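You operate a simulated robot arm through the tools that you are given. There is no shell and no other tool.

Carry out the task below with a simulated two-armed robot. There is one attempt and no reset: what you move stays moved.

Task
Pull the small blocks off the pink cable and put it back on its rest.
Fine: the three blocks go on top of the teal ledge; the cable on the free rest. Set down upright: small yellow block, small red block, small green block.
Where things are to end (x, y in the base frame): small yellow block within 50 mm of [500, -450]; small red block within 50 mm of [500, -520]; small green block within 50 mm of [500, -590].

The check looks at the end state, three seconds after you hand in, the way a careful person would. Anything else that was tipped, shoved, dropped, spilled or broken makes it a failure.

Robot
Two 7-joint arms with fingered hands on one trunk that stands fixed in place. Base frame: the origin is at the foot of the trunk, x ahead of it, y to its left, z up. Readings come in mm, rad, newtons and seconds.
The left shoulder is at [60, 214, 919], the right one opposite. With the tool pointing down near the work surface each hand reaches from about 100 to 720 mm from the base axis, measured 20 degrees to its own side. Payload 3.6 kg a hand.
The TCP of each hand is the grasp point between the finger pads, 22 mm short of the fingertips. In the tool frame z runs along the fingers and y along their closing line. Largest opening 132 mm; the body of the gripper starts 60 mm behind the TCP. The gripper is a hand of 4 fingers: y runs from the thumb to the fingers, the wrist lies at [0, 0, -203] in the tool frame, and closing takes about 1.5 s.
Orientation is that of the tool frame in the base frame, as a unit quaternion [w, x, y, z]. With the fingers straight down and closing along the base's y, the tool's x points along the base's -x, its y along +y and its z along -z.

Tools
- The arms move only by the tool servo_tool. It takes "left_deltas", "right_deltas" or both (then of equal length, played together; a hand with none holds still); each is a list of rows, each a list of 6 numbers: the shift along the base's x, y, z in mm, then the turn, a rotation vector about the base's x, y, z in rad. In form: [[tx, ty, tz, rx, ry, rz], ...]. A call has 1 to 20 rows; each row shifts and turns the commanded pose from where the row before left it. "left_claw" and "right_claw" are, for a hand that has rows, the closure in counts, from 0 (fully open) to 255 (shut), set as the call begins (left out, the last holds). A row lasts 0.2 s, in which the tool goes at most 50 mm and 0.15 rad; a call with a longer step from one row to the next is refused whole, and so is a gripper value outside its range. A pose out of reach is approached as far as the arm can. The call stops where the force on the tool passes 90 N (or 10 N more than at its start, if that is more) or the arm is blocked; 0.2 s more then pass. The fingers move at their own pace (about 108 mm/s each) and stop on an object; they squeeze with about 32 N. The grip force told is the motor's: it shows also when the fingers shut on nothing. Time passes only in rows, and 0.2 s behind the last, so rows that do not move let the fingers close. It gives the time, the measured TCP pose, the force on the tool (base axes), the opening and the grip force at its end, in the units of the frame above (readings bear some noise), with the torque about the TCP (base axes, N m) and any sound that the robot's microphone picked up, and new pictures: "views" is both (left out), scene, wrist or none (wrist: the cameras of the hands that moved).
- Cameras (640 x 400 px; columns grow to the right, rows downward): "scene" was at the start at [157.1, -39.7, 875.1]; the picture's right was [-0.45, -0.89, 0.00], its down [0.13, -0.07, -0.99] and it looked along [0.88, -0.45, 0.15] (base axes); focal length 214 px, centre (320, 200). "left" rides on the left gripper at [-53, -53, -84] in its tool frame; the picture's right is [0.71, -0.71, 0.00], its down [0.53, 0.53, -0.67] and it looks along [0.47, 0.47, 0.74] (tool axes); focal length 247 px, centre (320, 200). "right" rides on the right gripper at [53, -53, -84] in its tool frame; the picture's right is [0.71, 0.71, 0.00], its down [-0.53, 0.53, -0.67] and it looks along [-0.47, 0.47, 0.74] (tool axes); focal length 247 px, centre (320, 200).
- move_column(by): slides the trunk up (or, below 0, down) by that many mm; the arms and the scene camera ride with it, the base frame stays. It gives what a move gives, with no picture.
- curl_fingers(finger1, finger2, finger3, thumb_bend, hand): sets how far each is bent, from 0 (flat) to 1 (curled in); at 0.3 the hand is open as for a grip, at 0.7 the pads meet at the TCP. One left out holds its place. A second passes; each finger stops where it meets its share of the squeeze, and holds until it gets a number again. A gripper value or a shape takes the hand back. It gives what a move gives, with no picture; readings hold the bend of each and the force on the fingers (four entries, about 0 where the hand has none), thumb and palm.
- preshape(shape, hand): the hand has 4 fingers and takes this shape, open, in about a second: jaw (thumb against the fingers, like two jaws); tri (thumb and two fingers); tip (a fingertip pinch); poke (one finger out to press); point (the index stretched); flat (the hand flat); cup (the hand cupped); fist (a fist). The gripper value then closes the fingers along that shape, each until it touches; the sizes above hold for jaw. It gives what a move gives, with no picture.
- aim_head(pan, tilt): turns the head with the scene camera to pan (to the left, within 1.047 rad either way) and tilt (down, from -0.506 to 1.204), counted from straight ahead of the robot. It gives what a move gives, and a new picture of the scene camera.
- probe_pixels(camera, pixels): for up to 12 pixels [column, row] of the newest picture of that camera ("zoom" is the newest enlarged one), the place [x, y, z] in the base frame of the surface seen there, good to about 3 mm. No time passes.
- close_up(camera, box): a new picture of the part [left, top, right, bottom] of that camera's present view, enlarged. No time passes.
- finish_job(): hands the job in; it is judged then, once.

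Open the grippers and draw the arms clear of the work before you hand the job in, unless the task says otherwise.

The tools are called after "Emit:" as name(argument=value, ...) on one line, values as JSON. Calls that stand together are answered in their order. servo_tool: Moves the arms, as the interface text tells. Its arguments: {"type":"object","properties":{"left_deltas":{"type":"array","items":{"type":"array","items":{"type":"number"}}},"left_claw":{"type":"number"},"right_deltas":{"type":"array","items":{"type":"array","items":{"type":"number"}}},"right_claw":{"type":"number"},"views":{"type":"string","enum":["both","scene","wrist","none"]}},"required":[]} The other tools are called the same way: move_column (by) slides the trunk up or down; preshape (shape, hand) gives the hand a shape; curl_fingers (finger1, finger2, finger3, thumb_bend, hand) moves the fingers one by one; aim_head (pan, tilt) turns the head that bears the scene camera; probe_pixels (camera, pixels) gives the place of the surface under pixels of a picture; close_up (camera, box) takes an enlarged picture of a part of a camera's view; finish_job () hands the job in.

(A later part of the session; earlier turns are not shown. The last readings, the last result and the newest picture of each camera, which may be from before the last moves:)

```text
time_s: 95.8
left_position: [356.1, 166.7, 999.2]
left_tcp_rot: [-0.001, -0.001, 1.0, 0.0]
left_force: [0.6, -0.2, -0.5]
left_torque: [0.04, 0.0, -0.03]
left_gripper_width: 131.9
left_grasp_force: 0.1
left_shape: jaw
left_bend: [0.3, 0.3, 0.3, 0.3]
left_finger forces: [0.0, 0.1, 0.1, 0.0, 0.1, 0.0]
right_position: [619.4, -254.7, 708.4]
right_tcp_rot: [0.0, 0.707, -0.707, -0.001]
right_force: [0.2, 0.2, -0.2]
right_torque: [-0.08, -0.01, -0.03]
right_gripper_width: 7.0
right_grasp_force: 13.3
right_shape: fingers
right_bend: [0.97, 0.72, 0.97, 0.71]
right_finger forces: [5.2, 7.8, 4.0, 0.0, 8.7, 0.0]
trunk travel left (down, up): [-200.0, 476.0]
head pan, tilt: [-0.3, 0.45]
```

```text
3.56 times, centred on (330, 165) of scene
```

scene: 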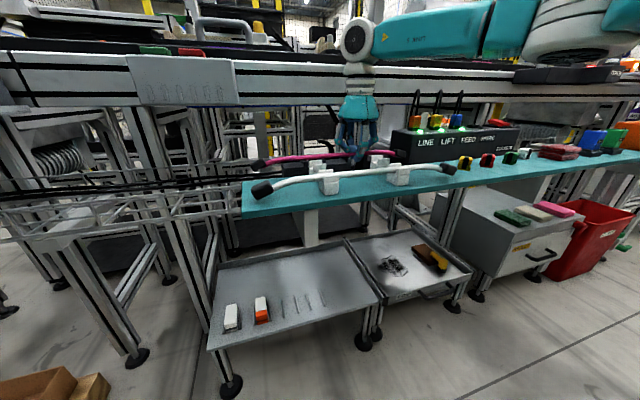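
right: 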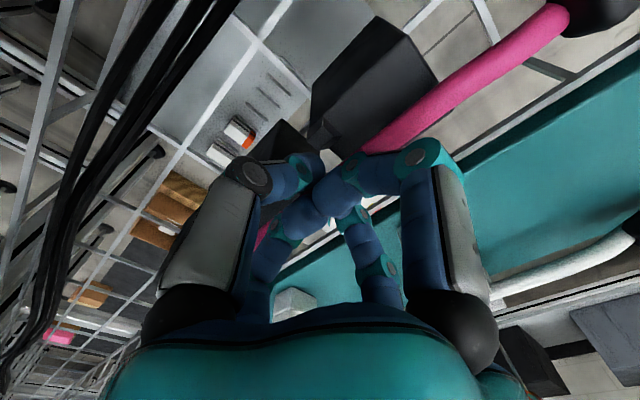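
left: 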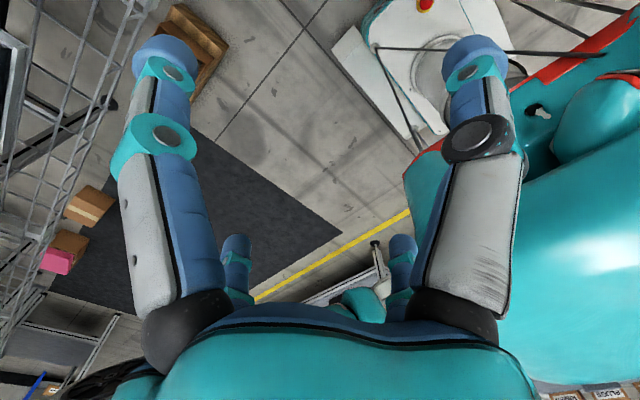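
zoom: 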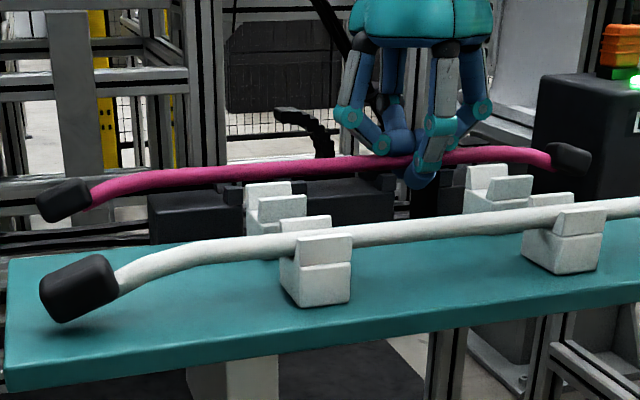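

The cable came up level with the hand. I lift 40 mm more, then carry it to above the free rest (x≈532.5, shifted +20 mm in y so fingers clear the fork).

Emit:
servo_tool(right_deltas=[[0, 0, 6, 0, 0, 0], [0, 0, 10, 0, 0, 0], [0, 0, 12, 0, 0, 0], [0, 0, 12, 0, 0, 0], [-15, 5, 0, 0, 0, 0], [-18, 5, 0, 0, 0, 0], [-18, 5, 0, 0, 0, 0], [-18, 4, 0, 0, 0, 0], [-18, 2, 0, 0, 0, 0], [0, 0, 0, 0, 0, 0]])

Emit:
close_up(camera="scene", box=[240, 90, 440, 215])

Emit:
close_up(camera="right", box=[200, 0, 640, 275])

```text
time_s: 98.0
left_position: [355.3, 167.1, 998.6]
left_tcp_rot: [-0.001, -0.001, 1.0, 0.0]
left_force: [0.0, 0.4, 0.1]
left_torque: [0.01, -0.04, 0.03]
left_gripper_width: 131.7
left_grasp_force: 0.1
left_shape: jaw
left_bend: [0.3, 0.3, 0.3, 0.3]
left_finger forces: [0.0, 0.1, 0.0, 0.1, 0.0, 0.1]
right_position: [530.9, -229.7, 746.0]
right_tcp_rot: [0.0, -0.706, 0.708, 0.0]
right_force: [0.6, -0.6, -0.8]
right_torque: [-0.06, 0.01, 0.02]
right_gripper_width: 6.7
right_grasp_force: 13.0
right_shape: fingers
right_bend: [0.97, 0.72, 0.97, 0.71]
right_finger forces: [5.4, 7.8, 4.0, 0.0, 8.7, 0.1]
trunk travel left (down, up): [-200.0, 476.0]
head pan, tilt: [-0.3, 0.45]
```

scene: 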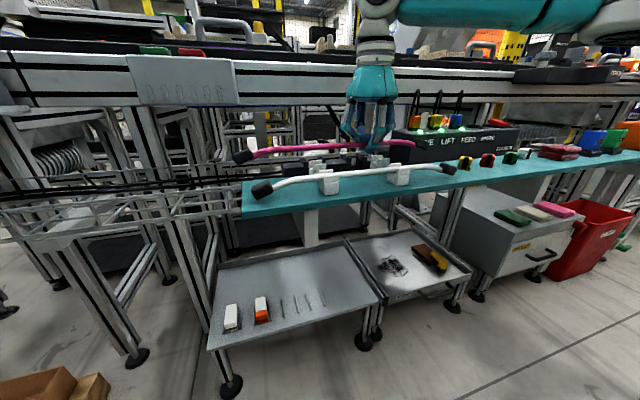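
right: 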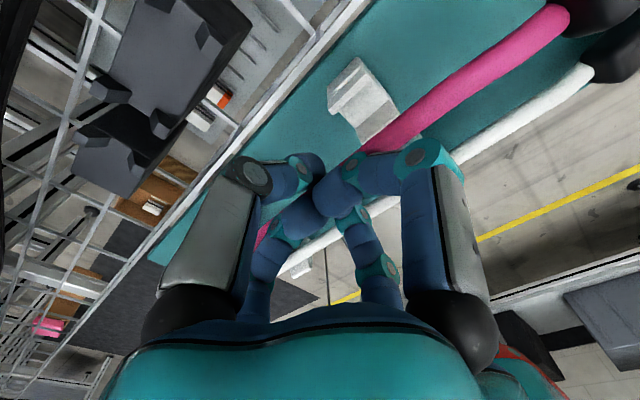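

```text
3.20 times, centred on (340, 152) of scene
```

zoom: 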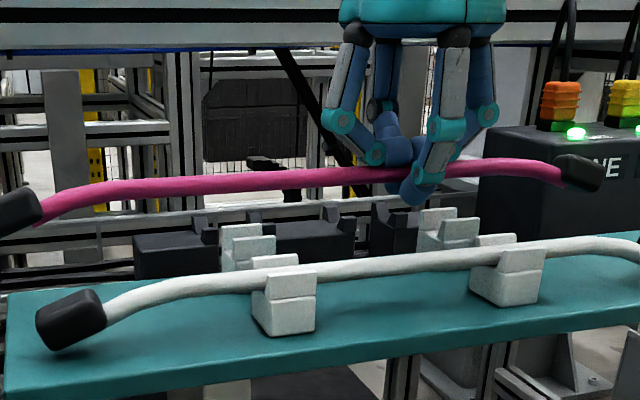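

```text
1.45 times, centred on (420, 138) of right
```

zoom: 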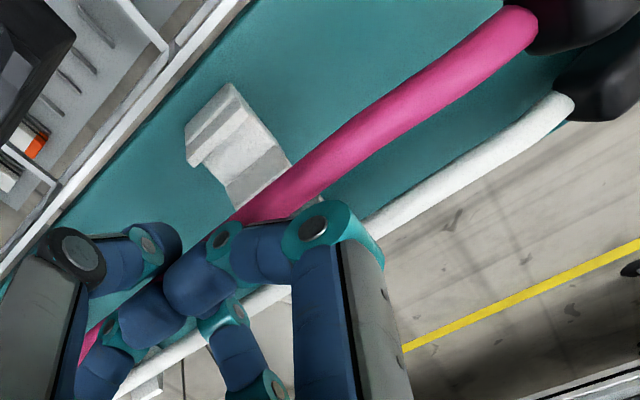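

The cable is level above the rest. I probe the cable's line at several points from the scene zoom to align it to the forks.

Emit:
close_up(camera="scene", box=[230, 100, 430, 225])

Emit:
probe_pixels(camera="zoom", pixels=[[130, 155], [200, 152], [270, 150], [330, 147], [500, 137], [560, 140], [45, 180], [605, 140], [255, 200], [285, 195], [490, 190], [455, 185]])

```text
3.20 times, centred on (330, 162) of scene
```

zoom: 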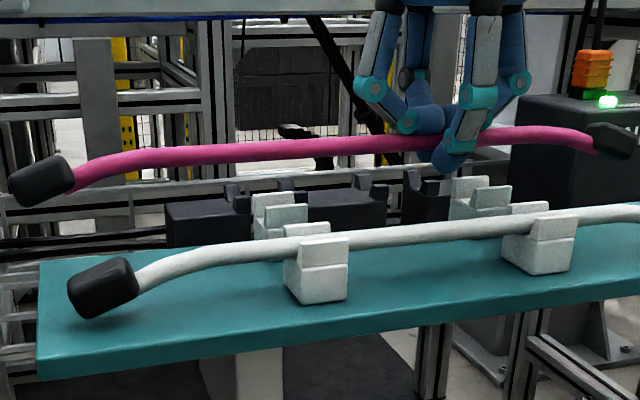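

```text
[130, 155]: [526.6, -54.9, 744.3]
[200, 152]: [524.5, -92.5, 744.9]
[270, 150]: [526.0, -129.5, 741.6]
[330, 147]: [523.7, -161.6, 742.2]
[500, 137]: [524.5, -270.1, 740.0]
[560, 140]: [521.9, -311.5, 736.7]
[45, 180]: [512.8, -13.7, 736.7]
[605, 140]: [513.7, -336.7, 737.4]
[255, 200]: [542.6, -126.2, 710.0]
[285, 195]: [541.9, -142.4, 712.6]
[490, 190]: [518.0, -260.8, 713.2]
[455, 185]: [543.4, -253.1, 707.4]
```

Cable axis is at x≈530, parallel to the rest within ~1 mm; fork centre x≈532. I shift +1.5 mm and lower to z≈722, then look.

Emit:
servo_tool(right_deltas=[[1.5, -1, -8, 0, 0, 0], [0, 0, -8, 0, 0, 0], [0, 0, -8, 0, 0, 0], [0, 0, 0, 0, 0, 0]], views="none")

Emit:
close_up(camera="scene", box=[290, 130, 410, 205])

Emit:
close_up(camera="right", box=[250, 20, 550, 200])

```text
time_s: 99.0
left_position: [355.3, 167.9, 998.7]
left_tcp_rot: [0.0, -0.001, 1.0, 0.0]
left_force: [-0.3, 0.1, -0.1]
left_torque: [-0.01, 0.03, -0.04]
left_gripper_width: 131.8
left_grasp_force: 0.1
left_shape: jaw
left_bend: [0.3, 0.3, 0.3, 0.3]
left_finger forces: [0.0, 0.0, 0.0, 0.0, 0.0, 0.0]
right_position: [533.4, -232.6, 723.5]
right_tcp_rot: [0.001, -0.706, 0.708, 0.0]
right_force: [-0.3, -0.1, -1.2]
right_torque: [-0.07, -0.03, -0.01]
right_gripper_width: 6.6
right_grasp_force: 12.6
right_shape: fingers
right_bend: [0.97, 0.72, 0.97, 0.72]
right_finger forces: [5.3, 8.0, 3.9, 0.0, 8.7, 0.0]
trunk travel left (down, up): [-200.0, 476.0]
head pan, tilt: [-0.3, 0.45]
```

```text
5.33 times, centred on (350, 168) of scene
```

zoom: 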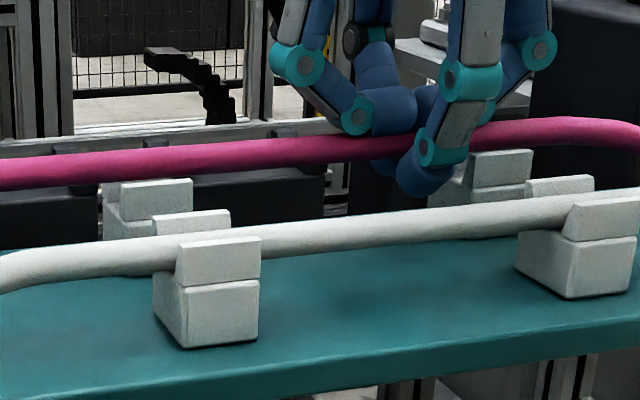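

```text
2.13 times, centred on (400, 110) of right
```

zoom: 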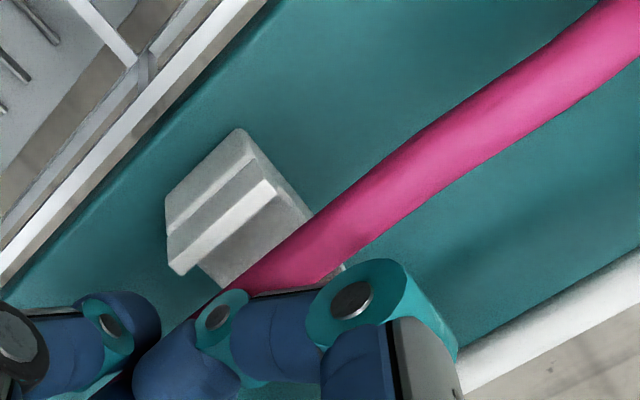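

I probe the cable right beside fork 1 and the visible fork faces to verify the x-alignment.

Emit:
probe_pixels(camera="zoom", pixels=[[315, 235], [290, 240], [340, 255], [300, 270], [350, 200], [380, 210], [240, 150], [200, 230], [270, 185], [235, 225], [285, 205], [215, 260]])

Emit:
close_up(camera="scene", box=[290, 130, 410, 205])

Emit:
probe_pixels(camera="zoom", pixels=[[155, 190], [155, 205], [115, 190], [115, 215], [150, 155], [150, 168], [150, 142], [500, 160], [500, 175], [470, 160], [520, 130], [520, 145]])

```text
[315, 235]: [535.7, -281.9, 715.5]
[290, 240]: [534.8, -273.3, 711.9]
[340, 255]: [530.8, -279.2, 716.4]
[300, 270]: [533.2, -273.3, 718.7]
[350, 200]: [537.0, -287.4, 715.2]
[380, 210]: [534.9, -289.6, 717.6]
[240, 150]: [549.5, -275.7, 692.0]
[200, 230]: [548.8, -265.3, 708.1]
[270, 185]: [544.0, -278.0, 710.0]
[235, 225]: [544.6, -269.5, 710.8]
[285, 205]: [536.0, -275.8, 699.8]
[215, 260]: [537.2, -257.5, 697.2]
```

```text
5.33 times, centred on (350, 168) of scene
```

zoom: 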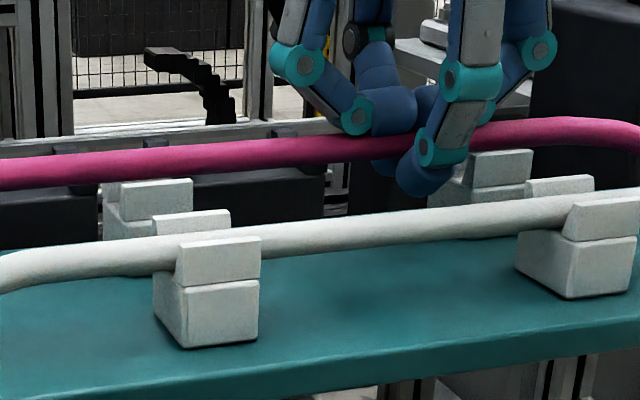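

```text
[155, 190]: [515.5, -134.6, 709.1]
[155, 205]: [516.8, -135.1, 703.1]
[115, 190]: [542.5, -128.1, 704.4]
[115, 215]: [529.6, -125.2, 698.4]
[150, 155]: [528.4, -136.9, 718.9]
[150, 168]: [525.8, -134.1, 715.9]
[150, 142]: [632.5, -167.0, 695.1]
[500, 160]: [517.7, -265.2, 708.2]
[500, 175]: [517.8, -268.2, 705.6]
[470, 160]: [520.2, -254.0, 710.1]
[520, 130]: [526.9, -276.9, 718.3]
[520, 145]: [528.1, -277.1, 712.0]
```

Cable spans x≈526-537 over fork centre ≈532.5: aligned within 1 mm. I lower 6 mm, then step down to contact.

Emit:
servo_tool(right_deltas=[[0.8, 0, -3, 0, 0, 0], [0, 0, -3, 0, 0, 0], [0, 0, -2, 0, 0, 0], [0, 0, 0, 0, 0, 0]], views="none")

Emit:
servo_tool(right_deltas=[[0, 0, -1, 0, 0, 0], [0, 0, -1, 0, 0, 0], [0, 0, 0, 0, 0, 0]], views="none")

Emit:
close_up(camera="scene", box=[290, 130, 410, 205])

Emit:
close_up(camera="right", box=[250, 20, 550, 200])

```text
time_s: 100.0
left_position: [356.1, 167.0, 999.6]
left_tcp_rot: [-0.002, 0.0, 1.0, -0.001]
left_force: [-0.7, 0.4, -0.1]
left_torque: [0.01, 0.03, -0.02]
left_gripper_width: 131.8
left_grasp_force: 0.2
left_shape: jaw
left_bend: [0.3, 0.3, 0.3, 0.3]
left_finger forces: [0.0, 0.1, 0.0, 0.0, 0.1, 0.1]
right_position: [535.0, -232.3, 715.4]
right_tcp_rot: [0.0, -0.706, 0.708, 0.0]
right_force: [-0.9, 0.0, -1.0]
right_torque: [-0.05, -0.05, -0.04]
right_gripper_width: 6.7
right_grasp_force: 12.6
right_shape: fingers
right_bend: [0.97, 0.72, 0.97, 0.72]
right_finger forces: [5.3, 7.9, 4.0, 0.0, 8.8, 0.0]
trunk travel left (down, up): [-200.0, 476.0]
head pan, tilt: [-0.3, 0.45]
```

```text
time_s: 100.8
left_position: [355.4, 166.7, 999.2]
left_tcp_rot: [-0.001, 0.0, 1.0, 0.0]
left_force: [-0.3, -0.1, -0.8]
left_torque: [-0.03, 0.02, -0.01]
left_gripper_width: 131.9
left_grasp_force: 0.1
left_shape: jaw
left_bend: [0.3, 0.3, 0.3, 0.3]
left_finger forces: [0.1, 0.0, 0.0, 0.0, 0.1, 0.1]
right_position: [535.5, -232.7, 714.2]
right_tcp_rot: [0.0, -0.706, 0.708, 0.0]
right_force: [-1.3, -1.4, 5.5]
right_torque: [-0.07, 0.0, -0.01]
right_gripper_width: 6.9
right_grasp_force: 14.9
right_shape: fingers
right_bend: [0.98, 0.72, 0.97, 0.72]
right_finger forces: [8.5, 7.7, 5.2, 0.0, 8.9, 0.0]
trunk travel left (down, up): [-200.0, 476.0]
head pan, tilt: [-0.3, 0.45]
```

```text
5.33 times, centred on (350, 168) of scene
```

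zoom: 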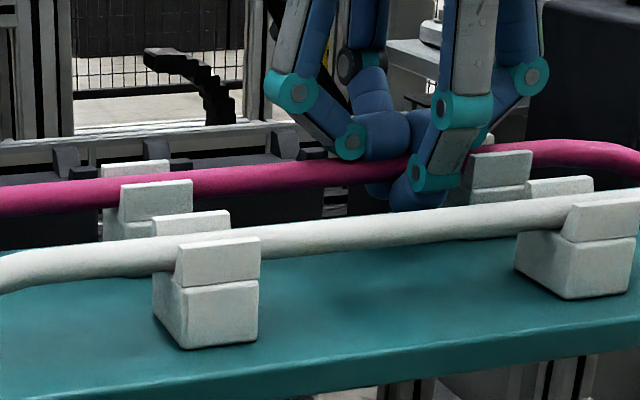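

```text
2.13 times, centred on (400, 110) of right
```

zoom: 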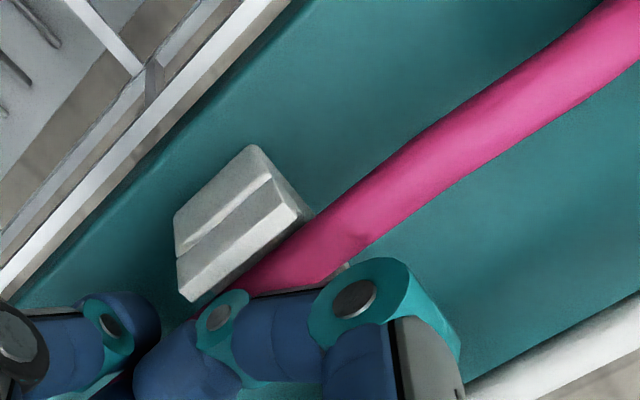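

Contact at z≈714 with the cable between the prongs of both forks. I step 1.5 mm lower with a 1 mm x correction to confirm seating.

Emit:
servo_tool(right_deltas=[[-1, 0, -0.7, 0, 0, 0], [-0.5, 0, -0.7, 0, 0, 0], [0, 0, 0, 0, 0, 0]], views="none")

Emit:
close_up(camera="scene", box=[290, 130, 410, 205])

Emit:
probe_pixels(camera="zoom", pixels=[[105, 185], [100, 195], [110, 178], [205, 175], [205, 185], [250, 172], [535, 145], [535, 155], [125, 168], [150, 185], [490, 140], [500, 155]])

```text
time_s: 101.6
left_position: [355.5, 167.1, 998.4]
left_tcp_rot: [-0.001, 0.0, 1.0, 0.0]
left_force: [0.4, -0.1, -0.3]
left_torque: [0.02, 0.03, 0.01]
left_gripper_width: 132.1
left_grasp_force: 0.0
left_shape: jaw
left_bend: [0.3, 0.3, 0.3, 0.3]
left_finger forces: [0.1, 0.1, 0.1, 0.0, 0.1, 0.1]
right_position: [534.9, -232.9, 712.7]
right_tcp_rot: [0.0, -0.706, 0.708, -0.001]
right_force: [3.8, -2.0, 7.2]
right_torque: [-0.14, -0.1, -0.01]
right_gripper_width: 7.4
right_grasp_force: 18.6
right_shape: fingers
right_bend: [0.98, 0.73, 0.98, 0.72]
right_finger forces: [10.5, 7.6, 6.8, 0.0, 12.1, 0.0]
trunk travel left (down, up): [-200.0, 476.0]
head pan, tilt: [-0.3, 0.45]
```

```text
5.33 times, centred on (350, 168) of scene
```

zoom: 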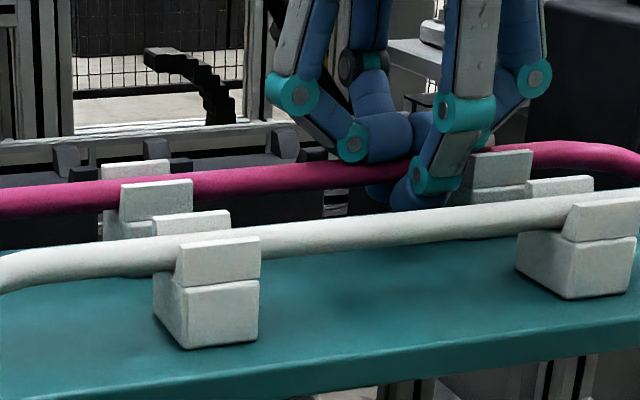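

```text
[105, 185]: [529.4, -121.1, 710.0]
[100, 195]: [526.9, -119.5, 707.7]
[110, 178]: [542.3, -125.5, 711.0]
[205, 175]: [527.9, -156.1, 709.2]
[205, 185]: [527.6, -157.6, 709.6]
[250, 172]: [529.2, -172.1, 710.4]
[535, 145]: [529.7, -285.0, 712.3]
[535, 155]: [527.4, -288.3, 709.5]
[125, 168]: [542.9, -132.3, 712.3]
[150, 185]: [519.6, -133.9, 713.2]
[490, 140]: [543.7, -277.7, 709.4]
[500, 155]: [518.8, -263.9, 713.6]
```

Cable sits in both forks (surface x≈527-530, z≈705-712). I open the pinch pair while the curled pair keeps the cable seated.

Emit:
curl_fingers(hand="right", finger2=0.62, thumb_bend=0.62)

Emit:
curl_fingers(hand="right", finger2=0.55, thumb_bend=0.55)

Emit:
close_up(camera="scene", box=[240, 110, 420, 220])

Emit:
close_up(camera="right", box=[250, 20, 550, 200])

```text
time_s: 102.6
left_position: [354.9, 167.0, 999.6]
left_tcp_rot: [-0.001, -0.001, 1.0, 0.0]
left_force: [-0.7, 0.4, 0.0]
left_torque: [0.02, -0.01, -0.01]
left_gripper_width: 131.9
left_grasp_force: 0.2
left_shape: jaw
left_bend: [0.3, 0.3, 0.3, 0.3]
left_finger forces: [0.0, 0.0, 0.0, 0.0, 0.0, 0.0]
right_position: [532.0, -232.4, 713.3]
right_tcp_rot: [0.0, -0.706, 0.708, -0.001]
right_force: [-2.7, -1.2, 7.4]
right_torque: [-0.07, -0.01, -0.03]
right_gripper_width: 17.7
right_grasp_force: 3.8
right_shape: fingers
right_bend: [0.98, 0.62, 0.98, 0.62]
right_finger forces: [5.3, 0.1, 2.5, 0.0, 0.0, 0.1]
trunk travel left (down, up): [-200.0, 476.0]
head pan, tilt: [-0.3, 0.45]
```

```text
time_s: 103.6
left_position: [355.2, 167.7, 998.8]
left_tcp_rot: [0.0, 0.0, 1.0, 0.0]
left_force: [0.5, -0.1, 0.2]
left_torque: [0.01, -0.02, 0.01]
left_gripper_width: 131.7
left_grasp_force: 0.0
left_shape: jaw
left_bend: [0.3, 0.3, 0.3, 0.3]
left_finger forces: [0.0, 0.1, 0.0, 0.0, 0.1, 0.0]
right_position: [532.3, -231.5, 712.2]
right_tcp_rot: [0.0, -0.707, 0.708, 0.001]
right_force: [-2.6, -1.2, 7.6]
right_torque: [-0.06, 0.03, 0.03]
right_gripper_width: 26.9
right_grasp_force: 3.9
right_shape: fingers
right_bend: [0.98, 0.55, 0.98, 0.55]
right_finger forces: [4.8, 0.1, 2.5, 0.0, 0.0, 0.0]
trunk travel left (down, up): [-200.0, 476.0]
head pan, tilt: [-0.3, 0.45]
```

```text
3.56 times, centred on (330, 165) of scene
```

zoom: 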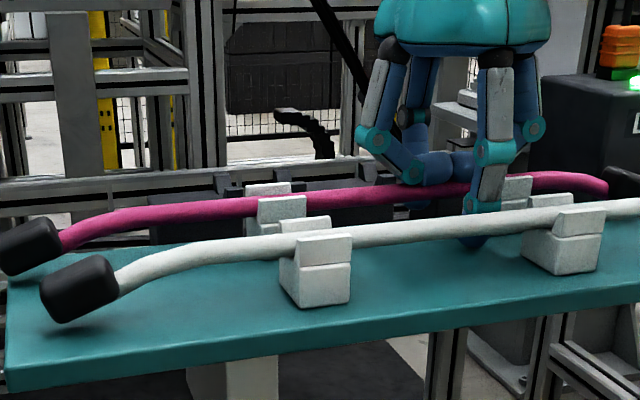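

```text
2.13 times, centred on (400, 110) of right
```

zoom: 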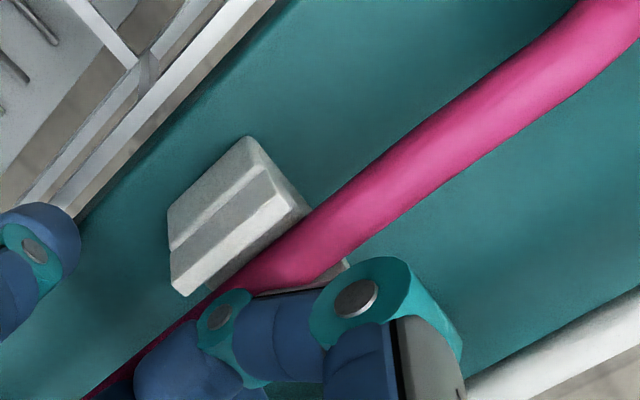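

The pinch is open and the cable rests in the forks. I raise the hand straight up.

Emit:
servo_tool(right_deltas=[[0, 0, 3, 0, 0, 0], [0, 0, 5, 0, 0, 0], [0, 0, 12, 0, 0, 0], [0, 0, 25, 0, 0, 0], [0, 0, 35, 0, 0, 0], [0, 0, 30, 0, 0, 0], [0, 0, 0, 0, 0, 0]])

Emit:
close_up(camera="scene", box=[230, 110, 420, 225])

```text
time_s: 105.2
left_position: [356.6, 167.0, 998.7]
left_tcp_rot: [-0.001, 0.0, 1.0, 0.0]
left_force: [0.1, -0.1, -0.3]
left_torque: [0.02, 0.01, -0.01]
left_gripper_width: 131.9
left_grasp_force: 0.0
left_shape: jaw
left_bend: [0.3, 0.3, 0.3, 0.3]
left_finger forces: [0.0, 0.0, 0.0, 0.0, 0.0, 0.0]
right_position: [532.7, -234.6, 823.8]
right_tcp_rot: [-0.001, -0.706, 0.708, 0.001]
right_force: [-0.1, 0.1, -0.3]
right_torque: [0.0, -0.02, 0.01]
right_gripper_width: 26.5
right_grasp_force: 0.0
right_shape: fingers
right_bend: [0.98, 0.55, 0.97, 0.55]
right_finger forces: [0.0, 0.1, 0.0, 0.0, 0.0, 0.0]
trunk travel left (down, up): [-200.0, 476.0]
head pan, tilt: [-0.3, 0.45]
```

scene: 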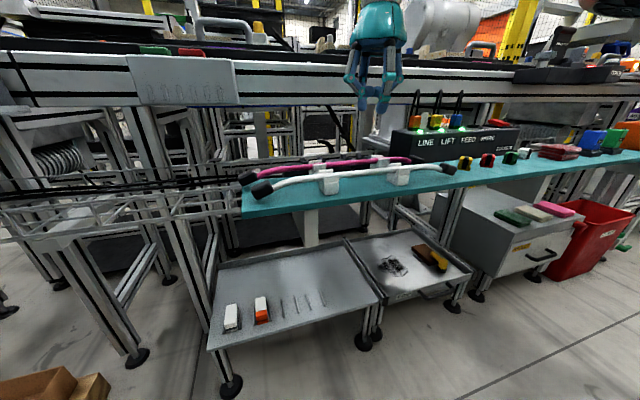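
right: 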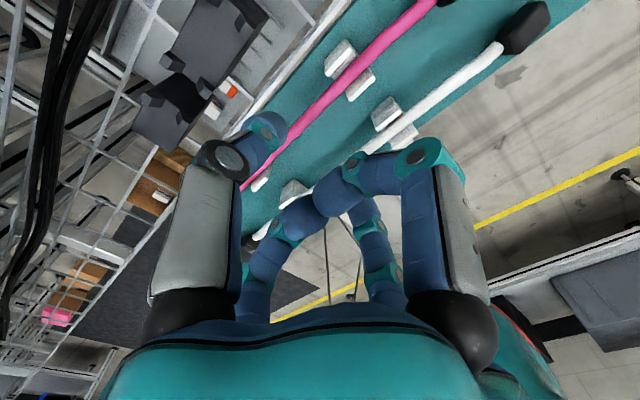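

```text
3.37 times, centred on (325, 168) of scene
```

zoom: 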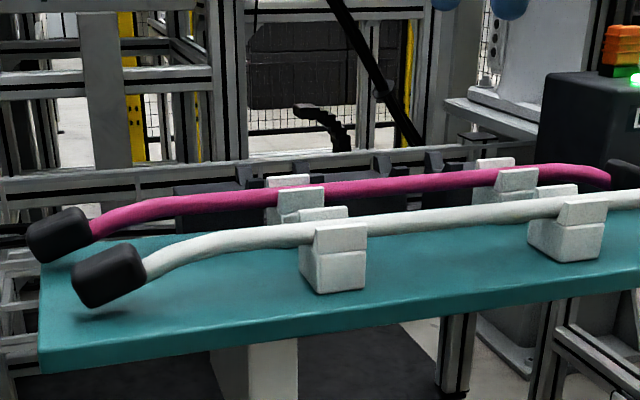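

The pink cable rests on the free rest, but ~18 mm off-centre toward +y compared with the white one. I verify the seating up close first.

Emit:
close_up(camera="right", box=[230, 0, 450, 137])

Emit:
probe_pixels(camera="zoom", pixels=[[370, 150], [350, 185], [420, 110], [330, 150], [380, 230], [300, 240], [200, 340], [560, 10], [590, 5], [250, 290], [330, 130], [360, 250]])

Emit:
close_up(camera="scene", box=[230, 145, 420, 205])

Emit:
probe_pixels(camera="zoom", pixels=[[55, 120], [95, 175], [15, 120], [30, 85], [600, 65], [625, 60], [400, 125], [250, 140], [450, 115], [180, 145], [120, 165], [610, 80]])

```text
2.91 times, centred on (340, 68) of right
```

zoom: 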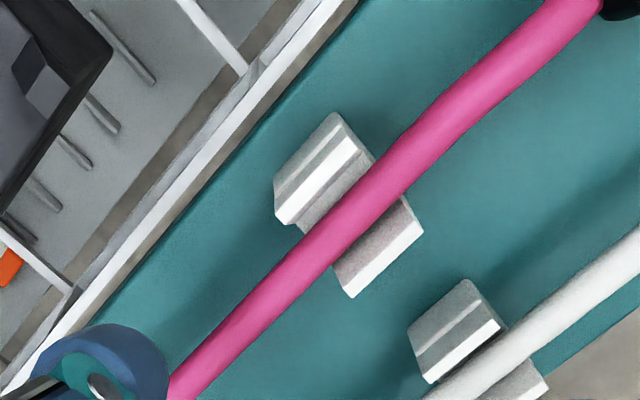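

```text
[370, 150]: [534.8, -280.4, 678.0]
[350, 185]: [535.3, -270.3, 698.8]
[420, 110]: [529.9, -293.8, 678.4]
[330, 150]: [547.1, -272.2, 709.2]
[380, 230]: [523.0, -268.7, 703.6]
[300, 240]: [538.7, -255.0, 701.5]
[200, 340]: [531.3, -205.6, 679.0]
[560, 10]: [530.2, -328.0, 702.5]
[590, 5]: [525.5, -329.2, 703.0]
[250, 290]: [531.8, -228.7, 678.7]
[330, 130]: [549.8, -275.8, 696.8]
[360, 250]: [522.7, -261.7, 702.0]
```

```text
3.37 times, centred on (325, 175) of scene
```

zoom: 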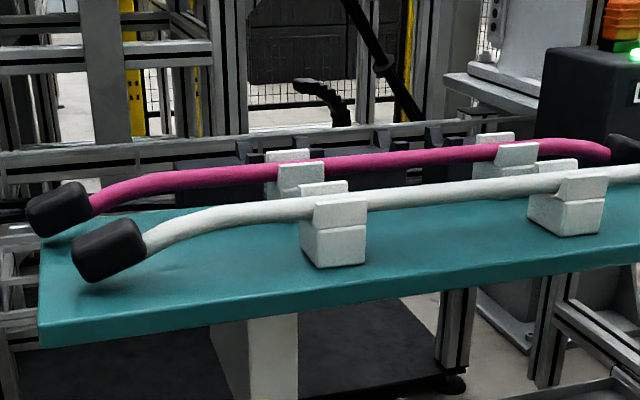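

```text
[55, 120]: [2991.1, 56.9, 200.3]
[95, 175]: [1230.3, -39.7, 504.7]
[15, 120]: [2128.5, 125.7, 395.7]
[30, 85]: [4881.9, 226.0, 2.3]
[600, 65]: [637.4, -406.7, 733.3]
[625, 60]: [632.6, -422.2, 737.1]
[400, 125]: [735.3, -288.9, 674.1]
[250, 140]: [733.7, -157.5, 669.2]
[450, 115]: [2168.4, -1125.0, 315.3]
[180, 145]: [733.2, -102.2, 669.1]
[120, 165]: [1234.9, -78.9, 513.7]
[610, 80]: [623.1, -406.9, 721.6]
```

The cable sits between the prongs of both forks. I probe the end caps to get its exact centring.

Emit:
probe_pixels(camera="zoom", pixels=[[30, 215], [55, 205], [85, 200], [95, 205], [612, 152], [625, 145], [75, 260], [110, 250], [140, 245], [200, 178], [400, 160], [580, 150]])

Emit:
close_up(camera="scene", box=[380, 130, 480, 195])

Emit:
probe_pixels(camera="zoom", pixels=[[175, 175], [190, 180], [160, 180], [430, 250], [460, 250], [400, 250], [210, 175], [225, 185]])

```text
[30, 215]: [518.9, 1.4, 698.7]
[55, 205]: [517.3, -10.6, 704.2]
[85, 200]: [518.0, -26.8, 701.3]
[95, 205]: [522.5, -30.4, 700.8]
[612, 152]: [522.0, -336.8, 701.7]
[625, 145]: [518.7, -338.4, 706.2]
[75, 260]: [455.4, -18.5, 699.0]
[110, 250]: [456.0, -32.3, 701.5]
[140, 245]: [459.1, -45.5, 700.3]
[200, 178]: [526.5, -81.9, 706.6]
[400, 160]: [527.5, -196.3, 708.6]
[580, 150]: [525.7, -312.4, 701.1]
```

```text
6.15 times, centred on (430, 162) of scene
```

zoom: 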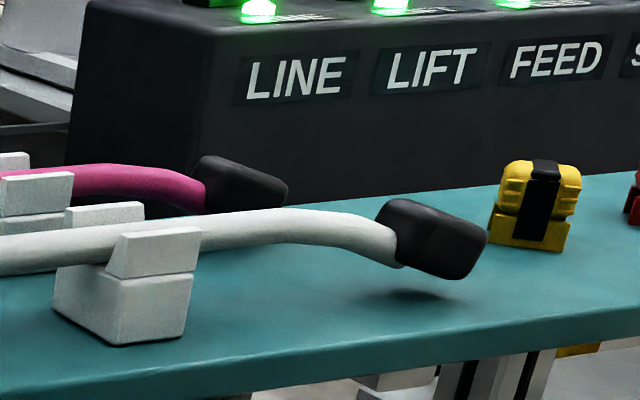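

```text
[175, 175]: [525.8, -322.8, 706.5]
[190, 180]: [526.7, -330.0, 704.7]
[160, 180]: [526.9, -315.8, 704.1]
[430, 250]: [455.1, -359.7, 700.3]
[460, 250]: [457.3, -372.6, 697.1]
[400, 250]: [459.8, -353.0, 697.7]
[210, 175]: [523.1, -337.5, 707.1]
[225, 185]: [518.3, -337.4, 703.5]
```

The pink cable's joints are at y≈-30 and -337, centre ≈-184 versus rest centre ≈-204. I recentre it: regrip at y≈-214 in the same way, lift a little, shift -18 mm and set down. First descend.

Emit:
servo_tool(right_deltas=[[0, 10, -25, 0, 0, 0], [0, 10, -30, 0, 0, 0], [0, 0, -25, 0, 0, 0], [0, 0, -15, 0, 0, 0], [0, 0, -8, 0, 0, 0], [0, 0, 0, 0, 0, 0]], views="none")

Emit:
close_up(camera="scene", box=[310, 115, 410, 190])

```text
time_s: 106.6
left_position: [355.7, 167.4, 999.2]
left_tcp_rot: [-0.001, 0.0, 1.0, 0.0]
left_force: [1.0, 0.1, -0.3]
left_torque: [-0.01, 0.01, -0.02]
left_gripper_width: 132.0
left_grasp_force: 0.1
left_shape: jaw
left_bend: [0.3, 0.3, 0.3, 0.3]
left_finger forces: [0.1, 0.0, 0.0, 0.0, 0.1, 0.1]
right_position: [533.2, -212.4, 717.7]
right_tcp_rot: [0.001, 0.707, -0.707, -0.001]
right_force: [0.2, 0.5, 0.1]
right_torque: [0.03, 0.03, 0.0]
right_gripper_width: 26.5
right_grasp_force: 0.1
right_shape: fingers
right_bend: [0.98, 0.55, 0.97, 0.55]
right_finger forces: [0.0, 0.0, 0.0, 0.1, 0.0, 0.0]
trunk travel left (down, up): [-200.0, 476.0]
head pan, tilt: [-0.3, 0.45]
```

```text
5.33 times, centred on (360, 152) of scene
```

zoom: 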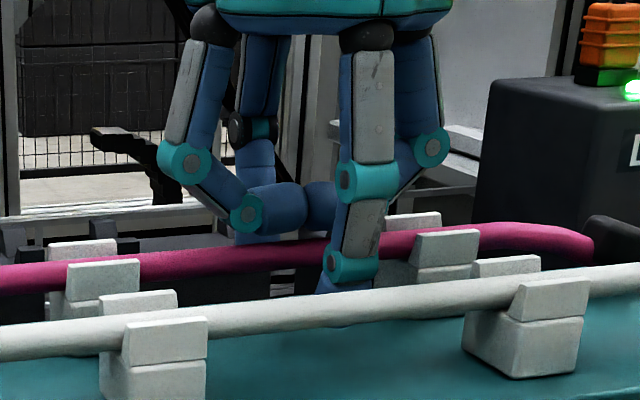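

Hand is over the cable between the forks. I lower to light contact and close the pinch around the cable.

Emit:
servo_tool(right_deltas=[[0, -1, -2, 0, 0, 0], [0, 0, -1.5, 0, 0, 0], [0, 0, 0, 0, 0, 0]], views="none")

Emit:
curl_fingers(hand="right", finger2=0.8, thumb_bend=0.8)

Emit:
close_up(camera="scene", box=[310, 115, 410, 190])

```text
time_s: 107.4
left_position: [356.5, 167.5, 998.7]
left_tcp_rot: [-0.001, -0.001, 1.0, 0.0]
left_force: [-0.1, 0.8, 0.5]
left_torque: [-0.02, 0.0, 0.0]
left_gripper_width: 132.1
left_grasp_force: 0.1
left_shape: jaw
left_bend: [0.3, 0.3, 0.3, 0.3]
left_finger forces: [0.0, 0.0, 0.1, 0.0, 0.0, 0.0]
right_position: [534.2, -212.2, 713.0]
right_tcp_rot: [0.0, -0.706, 0.708, 0.0]
right_force: [0.5, -0.2, -0.5]
right_torque: [0.01, 0.0, 0.01]
right_gripper_width: 26.9
right_grasp_force: 0.1
right_shape: fingers
right_bend: [0.98, 0.55, 0.97, 0.55]
right_finger forces: [0.0, 0.0, 0.0, 0.1, 0.0, 0.0]
trunk travel left (down, up): [-200.0, 476.0]
head pan, tilt: [-0.3, 0.45]
```

```text
time_s: 108.4
left_position: [356.5, 166.4, 999.4]
left_tcp_rot: [-0.001, 0.001, 1.0, 0.0]
left_force: [-1.2, -0.4, -0.1]
left_torque: [0.0, 0.02, -0.01]
left_gripper_width: 131.8
left_grasp_force: 0.0
left_shape: jaw
left_bend: [0.3, 0.3, 0.3, 0.3]
left_finger forces: [0.1, 0.1, 0.0, 0.0, 0.1, 0.1]
right_position: [531.9, -213.1, 715.4]
right_tcp_rot: [-0.001, -0.707, 0.707, 0.0]
right_force: [1.5, -0.1, -0.9]
right_torque: [-0.03, -0.03, -0.04]
right_gripper_width: 6.8
right_grasp_force: 12.6
right_shape: fingers
right_bend: [0.98, 0.72, 0.98, 0.72]
right_finger forces: [5.1, 8.0, 4.0, 0.1, 8.4, 0.2]
trunk travel left (down, up): [-200.0, 476.0]
head pan, tilt: [-0.3, 0.45]
```

```text
5.33 times, centred on (360, 152) of scene
```

zoom: 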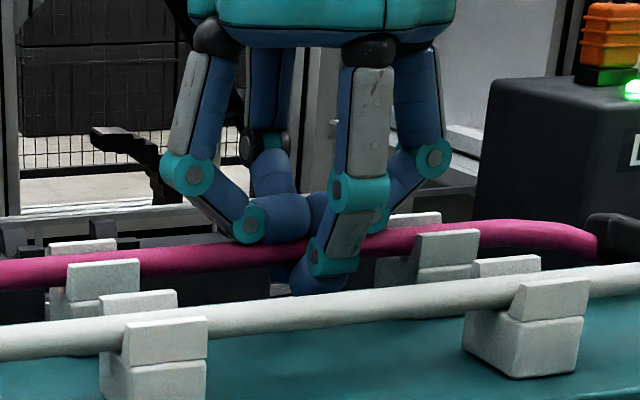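

Same cage grip. I lift 5 mm (still between the prongs), slide -18.5 mm in y, then lower again to contact.

Emit:
servo_tool(right_deltas=[[0, 0, 2.5, 0, 0, 0], [0, 0, 2.5, 0, 0, 0], [0, -6, 0, 0, 0, 0], [0, -6, 0, 0, 0, 0], [0, -6.5, 0, 0, 0, 0], [0, 0, 0, 0, 0, 0]], views="none")

Emit:
close_up(camera="scene", box=[240, 110, 420, 220])

Emit:
servo_tool(right_deltas=[[0, 0, -2, 0, 0, 0], [0, 0, -2, 0, 0, 0], [0, 0, -1, 0, 0, 0], [0, 0, 0, 0, 0, 0]], views="none")

```text
time_s: 109.8
left_position: [355.2, 166.8, 999.9]
left_tcp_rot: [-0.001, 0.0, 1.0, 0.0]
left_force: [0.0, 0.0, -0.4]
left_torque: [0.0, 0.02, 0.01]
left_gripper_width: 132.0
left_grasp_force: 0.0
left_shape: jaw
left_bend: [0.3, 0.3, 0.3, 0.3]
left_finger forces: [0.0, 0.1, 0.0, 0.0, 0.1, 0.0]
right_position: [533.4, -231.4, 720.4]
right_tcp_rot: [-0.001, -0.707, 0.707, -0.001]
right_force: [0.6, 0.1, -1.5]
right_torque: [-0.06, 0.0, 0.04]
right_gripper_width: 6.9
right_grasp_force: 13.0
right_shape: fingers
right_bend: [0.98, 0.72, 0.98, 0.72]
right_finger forces: [5.2, 8.0, 4.3, 0.1, 8.6, 0.0]
trunk travel left (down, up): [-200.0, 476.0]
head pan, tilt: [-0.3, 0.45]
```

```text
3.56 times, centred on (330, 165) of scene
```

zoom: 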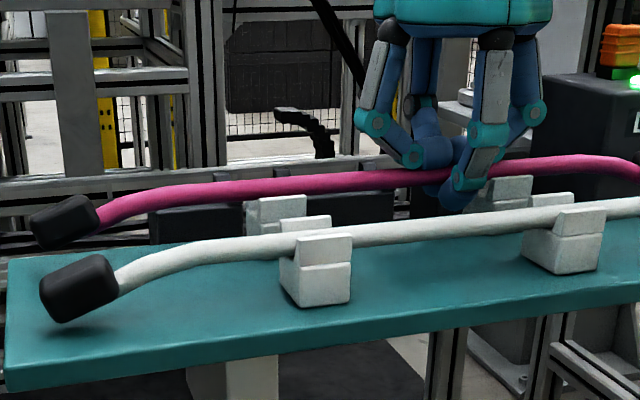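

```text
time_s: 110.8
left_position: [354.9, 167.9, 998.8]
left_tcp_rot: [-0.002, -0.001, 1.0, 0.0]
left_force: [-0.3, 0.1, 0.0]
left_torque: [-0.01, -0.01, 0.01]
left_gripper_width: 132.1
left_grasp_force: 0.1
left_shape: jaw
left_bend: [0.3, 0.3, 0.3, 0.3]
left_finger forces: [0.1, 0.1, 0.0, 0.1, 0.0, 0.0]
right_position: [533.5, -232.7, 714.2]
right_tcp_rot: [0.001, -0.706, 0.708, 0.0]
right_force: [-0.1, 0.3, 0.4]
right_torque: [0.04, 0.02, -0.06]
right_gripper_width: 6.8
right_grasp_force: 12.7
right_shape: fingers
right_bend: [0.98, 0.72, 0.98, 0.72]
right_finger forces: [4.1, 8.1, 6.1, 0.0, 8.5, 0.0]
trunk travel left (down, up): [-200.0, 476.0]
head pan, tilt: [-0.3, 0.45]
```

Light contact at z≈714. I lower 1 mm more and check that the cable lies between the prongs.

Emit:
servo_tool(right_deltas=[[0, 0, -1, 0, 0, 0], [0, 0, -0.7, 0, 0, 0], [0, 0, 0, 0, 0, 0]], views="none")

Emit:
close_up(camera="scene", box=[290, 125, 410, 200])

```text
time_s: 111.6
left_position: [355.9, 167.7, 998.7]
left_tcp_rot: [-0.001, -0.001, 1.0, -0.001]
left_force: [0.0, 0.7, -0.9]
left_torque: [0.01, 0.01, 0.0]
left_gripper_width: 131.9
left_grasp_force: 0.1
left_shape: jaw
left_bend: [0.3, 0.3, 0.3, 0.3]
left_finger forces: [0.0, 0.1, 0.1, 0.0, 0.0, 0.0]
right_position: [533.0, -232.2, 713.3]
right_tcp_rot: [0.0, -0.706, 0.708, -0.001]
right_force: [2.7, -0.1, 5.6]
right_torque: [-0.06, 0.0, -0.08]
right_gripper_width: 6.9
right_grasp_force: 16.2
right_shape: fingers
right_bend: [0.98, 0.73, 0.98, 0.72]
right_finger forces: [8.2, 7.9, 6.9, 0.0, 9.2, 0.0]
trunk travel left (down, up): [-200.0, 476.0]
head pan, tilt: [-0.3, 0.45]
```

```text
5.33 times, centred on (350, 162) of scene
```

zoom: 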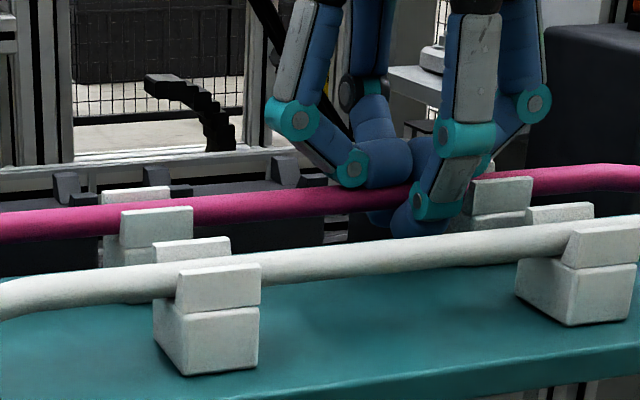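

The cable is seated between the prongs with ~6 N load. I open the pinch and lift away.

Emit:
curl_fingers(hand="right", finger2=0.62, thumb_bend=0.62)

Emit:
curl_fingers(hand="right", finger2=0.55, thumb_bend=0.55)

Emit:
servo_tool(right_deltas=[[0, 0, 3, 0, 0, 0], [0, 0, 5, 0, 0, 0], [0, 0, 12, 0, 0, 0], [0, 0, 25, 0, 0, 0], [0, 0, 35, 0, 0, 0], [0, 0, 40, 0, 0, 0], [0, 0, 40, 0, 0, 0], [0, 0, 0, 0, 0, 0]])

Emit:
close_up(camera="scene", box=[230, 110, 420, 225])

Emit:
close_up(camera="right", box=[230, 0, 510, 175])

```text
time_s: 112.6
left_position: [355.8, 167.5, 999.4]
left_tcp_rot: [-0.001, -0.001, 1.0, -0.001]
left_force: [0.4, 0.0, 0.6]
left_torque: [-0.01, -0.04, 0.01]
left_gripper_width: 131.8
left_grasp_force: 0.0
left_shape: jaw
left_bend: [0.3, 0.3, 0.3, 0.3]
left_finger forces: [0.0, 0.0, 0.0, 0.1, 0.1, 0.0]
right_position: [531.5, -231.0, 712.3]
right_tcp_rot: [0.0, -0.705, 0.709, 0.0]
right_force: [0.3, -0.1, 7.3]
right_torque: [-0.09, 0.01, 0.04]
right_gripper_width: 17.8
right_grasp_force: 3.7
right_shape: fingers
right_bend: [0.98, 0.62, 0.98, 0.62]
right_finger forces: [4.9, 0.1, 2.2, 0.1, 0.0, 0.0]
trunk travel left (down, up): [-200.0, 476.0]
head pan, tilt: [-0.3, 0.45]
```

```text
time_s: 113.6
left_position: [354.8, 166.8, 998.5]
left_tcp_rot: [0.0, -0.001, 1.0, 0.0]
left_force: [-0.2, -1.1, -0.7]
left_torque: [-0.01, -0.04, -0.01]
left_gripper_width: 132.0
left_grasp_force: 0.0
left_shape: jaw
left_bend: [0.3, 0.3, 0.3, 0.3]
left_finger forces: [0.0, 0.0, 0.0, 0.0, 0.0, 0.0]
right_position: [533.0, -231.9, 711.7]
right_tcp_rot: [0.0, -0.706, 0.708, 0.0]
right_force: [-0.1, -1.0, 6.8]
right_torque: [-0.09, -0.01, 0.0]
right_gripper_width: 27.0
right_grasp_force: 3.6
right_shape: fingers
right_bend: [0.98, 0.55, 0.98, 0.55]
right_finger forces: [5.1, 0.1, 2.4, 0.0, 0.0, 0.0]
trunk travel left (down, up): [-200.0, 476.0]
head pan, tilt: [-0.3, 0.45]
```

```text
time_s: 115.4
left_position: [355.7, 167.5, 998.8]
left_tcp_rot: [-0.001, -0.001, 1.0, 0.0]
left_force: [0.9, 0.4, 0.4]
left_torque: [0.01, 0.04, 0.02]
left_gripper_width: 131.8
left_grasp_force: 0.1
left_shape: jaw
left_bend: [0.3, 0.3, 0.3, 0.3]
left_finger forces: [0.0, 0.1, 0.0, 0.1, 0.0, 0.1]
right_position: [534.1, -233.9, 870.0]
right_tcp_rot: [0.0, -0.706, 0.708, 0.001]
right_force: [0.0, 0.6, 0.6]
right_torque: [0.04, 0.0, -0.01]
right_gripper_width: 26.9
right_grasp_force: 0.0
right_shape: fingers
right_bend: [0.98, 0.55, 0.98, 0.55]
right_finger forces: [0.0, 0.0, 0.0, 0.0, 0.0, 0.1]
trunk travel left (down, up): [-200.0, 476.0]
head pan, tilt: [-0.3, 0.45]
```

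scene: 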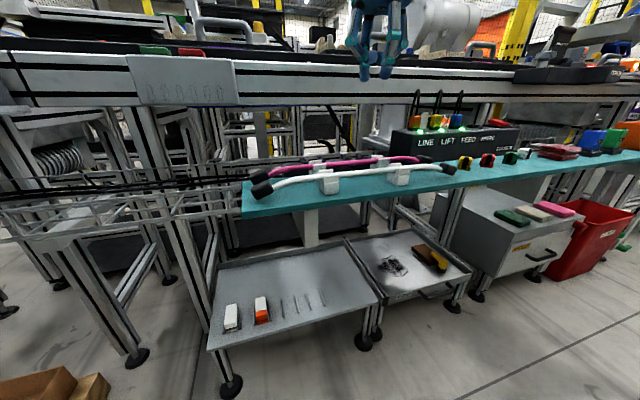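
right: 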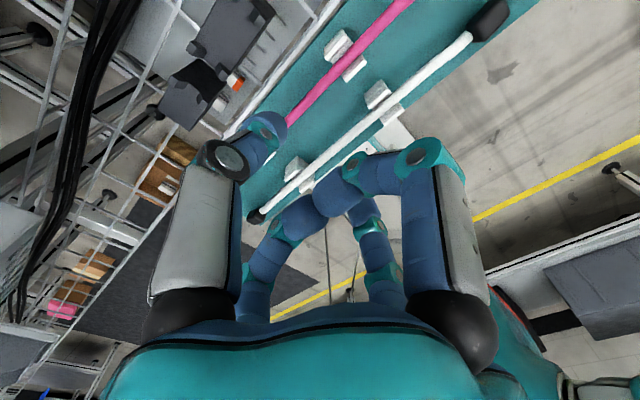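

```text
3.37 times, centred on (325, 168) of scene
```

zoom: 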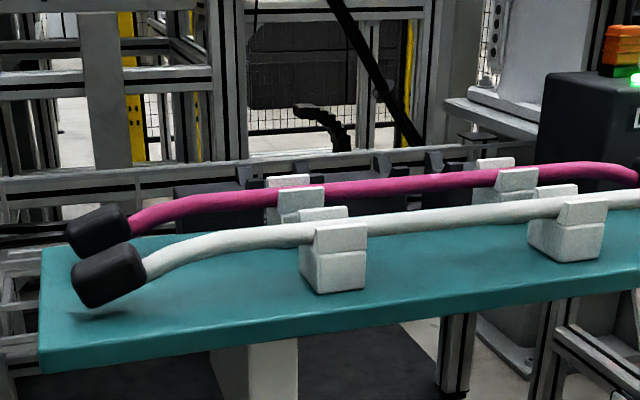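

```text
2.29 times, centred on (370, 88) of right
```

zoom: 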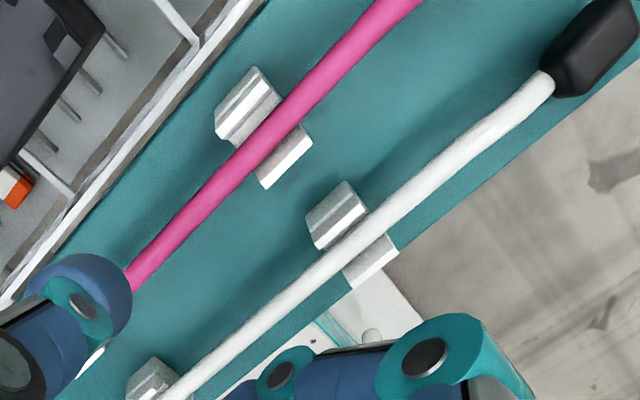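

The pink cable now lies level in the free rest, matching the white one. I retract the right hand up and back toward its start pose and open it.

Emit:
servo_tool(right_deltas=[[-20, -10, 20, 0, 0, 0], [-35, -20, 20, 0, 0, -0.15], [-35, -20, 15, 0, 0, -0.15], [-35, -20, 15, 0, 0, -0.15], [-35, -20, 10, 0, 0, -0.15], [-30, -20, 10, 0, 0, -0.15], [-20, -15, 0, 0, 0, -0.15], [0, 0, 0, 0, 0, -0.15], [0, 0, 0, 0, 0, -0.15], [0, 0, 0, 0, 0, -0.15], [0, 0, 0, 0, 0, -0.15], [0, 0, 0, 0, 0, 0]], views="none")

Emit:
preshape(shape="jaw", hand="right")

Emit:
aim_head(pan=-0.55, tilt=0.4)

Emit:
close_up(camera="scene", box=[170, 90, 490, 290])

```text
time_s: 118.0
left_position: [354.9, 167.3, 998.6]
left_tcp_rot: [-0.001, -0.001, 1.0, 0.0]
left_force: [-0.7, 0.1, -0.7]
left_torque: [-0.04, -0.02, 0.01]
left_gripper_width: 131.6
left_grasp_force: 0.1
left_shape: jaw
left_bend: [0.3, 0.3, 0.3, 0.3]
left_finger forces: [0.0, 0.1, 0.0, 0.0, 0.0, 0.0]
right_position: [322.2, -357.4, 963.6]
right_tcp_rot: [0.0, -0.034, 0.999, -0.001]
right_force: [1.2, -1.0, -0.1]
right_torque: [0.01, 0.0, 0.01]
right_gripper_width: 26.9
right_grasp_force: 0.1
right_shape: fingers
right_bend: [0.98, 0.55, 0.98, 0.55]
right_finger forces: [0.1, 0.0, 0.0, 0.1, 0.0, 0.0]
trunk travel left (down, up): [-200.0, 476.0]
head pan, tilt: [-0.3, 0.45]
```

```text
time_s: 118.9
left_position: [356.3, 167.0, 999.0]
left_tcp_rot: [-0.001, 0.0, 1.0, 0.0]
left_force: [-0.4, -0.4, -0.7]
left_torque: [-0.01, 0.0, 0.0]
left_gripper_width: 132.2
left_grasp_force: 0.0
left_shape: jaw
left_bend: [0.3, 0.3, 0.3, 0.3]
left_finger forces: [0.1, 0.0, 0.1, 0.1, 0.0, 0.1]
right_position: [322.1, -356.4, 964.2]
right_tcp_rot: [0.0, -0.035, 0.999, 0.0]
right_force: [1.1, -0.3, -0.1]
right_torque: [-0.01, -0.01, 0.02]
right_gripper_width: 132.2
right_grasp_force: 0.1
right_shape: jaw
right_bend: [0.3, 0.3, 0.3, 0.3]
right_finger forces: [0.2, 0.1, 0.1, 0.0, 0.1, 0.0]
trunk travel left (down, up): [-200.0, 476.0]
head pan, tilt: [-0.3, 0.45]
```

```text
time_s: 119.6
left_position: [355.8, 165.8, 998.3]
left_tcp_rot: [-0.001, 0.0, 1.0, 0.0]
left_force: [0.4, 0.5, 0.1]
left_torque: [-0.01, -0.04, 0.02]
left_gripper_width: 131.8
left_grasp_force: 0.0
left_shape: jaw
left_bend: [0.3, 0.3, 0.3, 0.3]
left_finger forces: [0.0, 0.0, 0.0, 0.0, 0.1, 0.1]
right_position: [321.9, -356.4, 962.9]
right_tcp_rot: [0.0, -0.034, 0.999, 0.0]
right_force: [0.0, 0.2, -0.3]
right_torque: [-0.01, 0.02, 0.03]
right_gripper_width: 131.8
right_grasp_force: 0.2
right_shape: jaw
right_bend: [0.3, 0.3, 0.3, 0.3]
right_finger forces: [0.1, 0.1, 0.1, 0.0, 0.0, 0.0]
trunk travel left (down, up): [-200.0, 476.0]
head pan, tilt: [-0.55, 0.4]
```

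scene: 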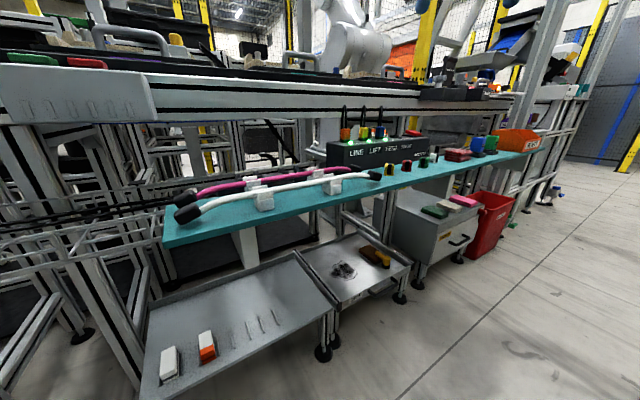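

```text
2.00 times, centred on (330, 190) of scene
```

zoom: 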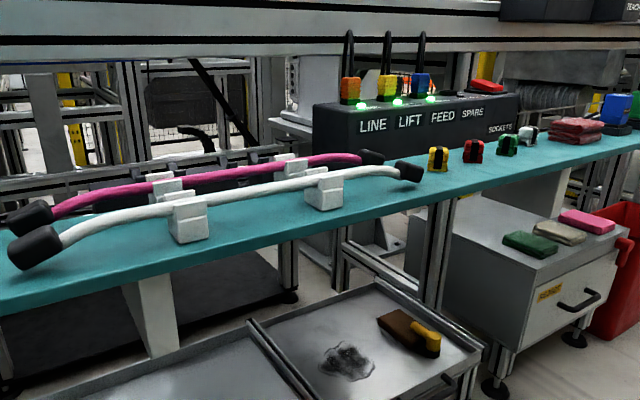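

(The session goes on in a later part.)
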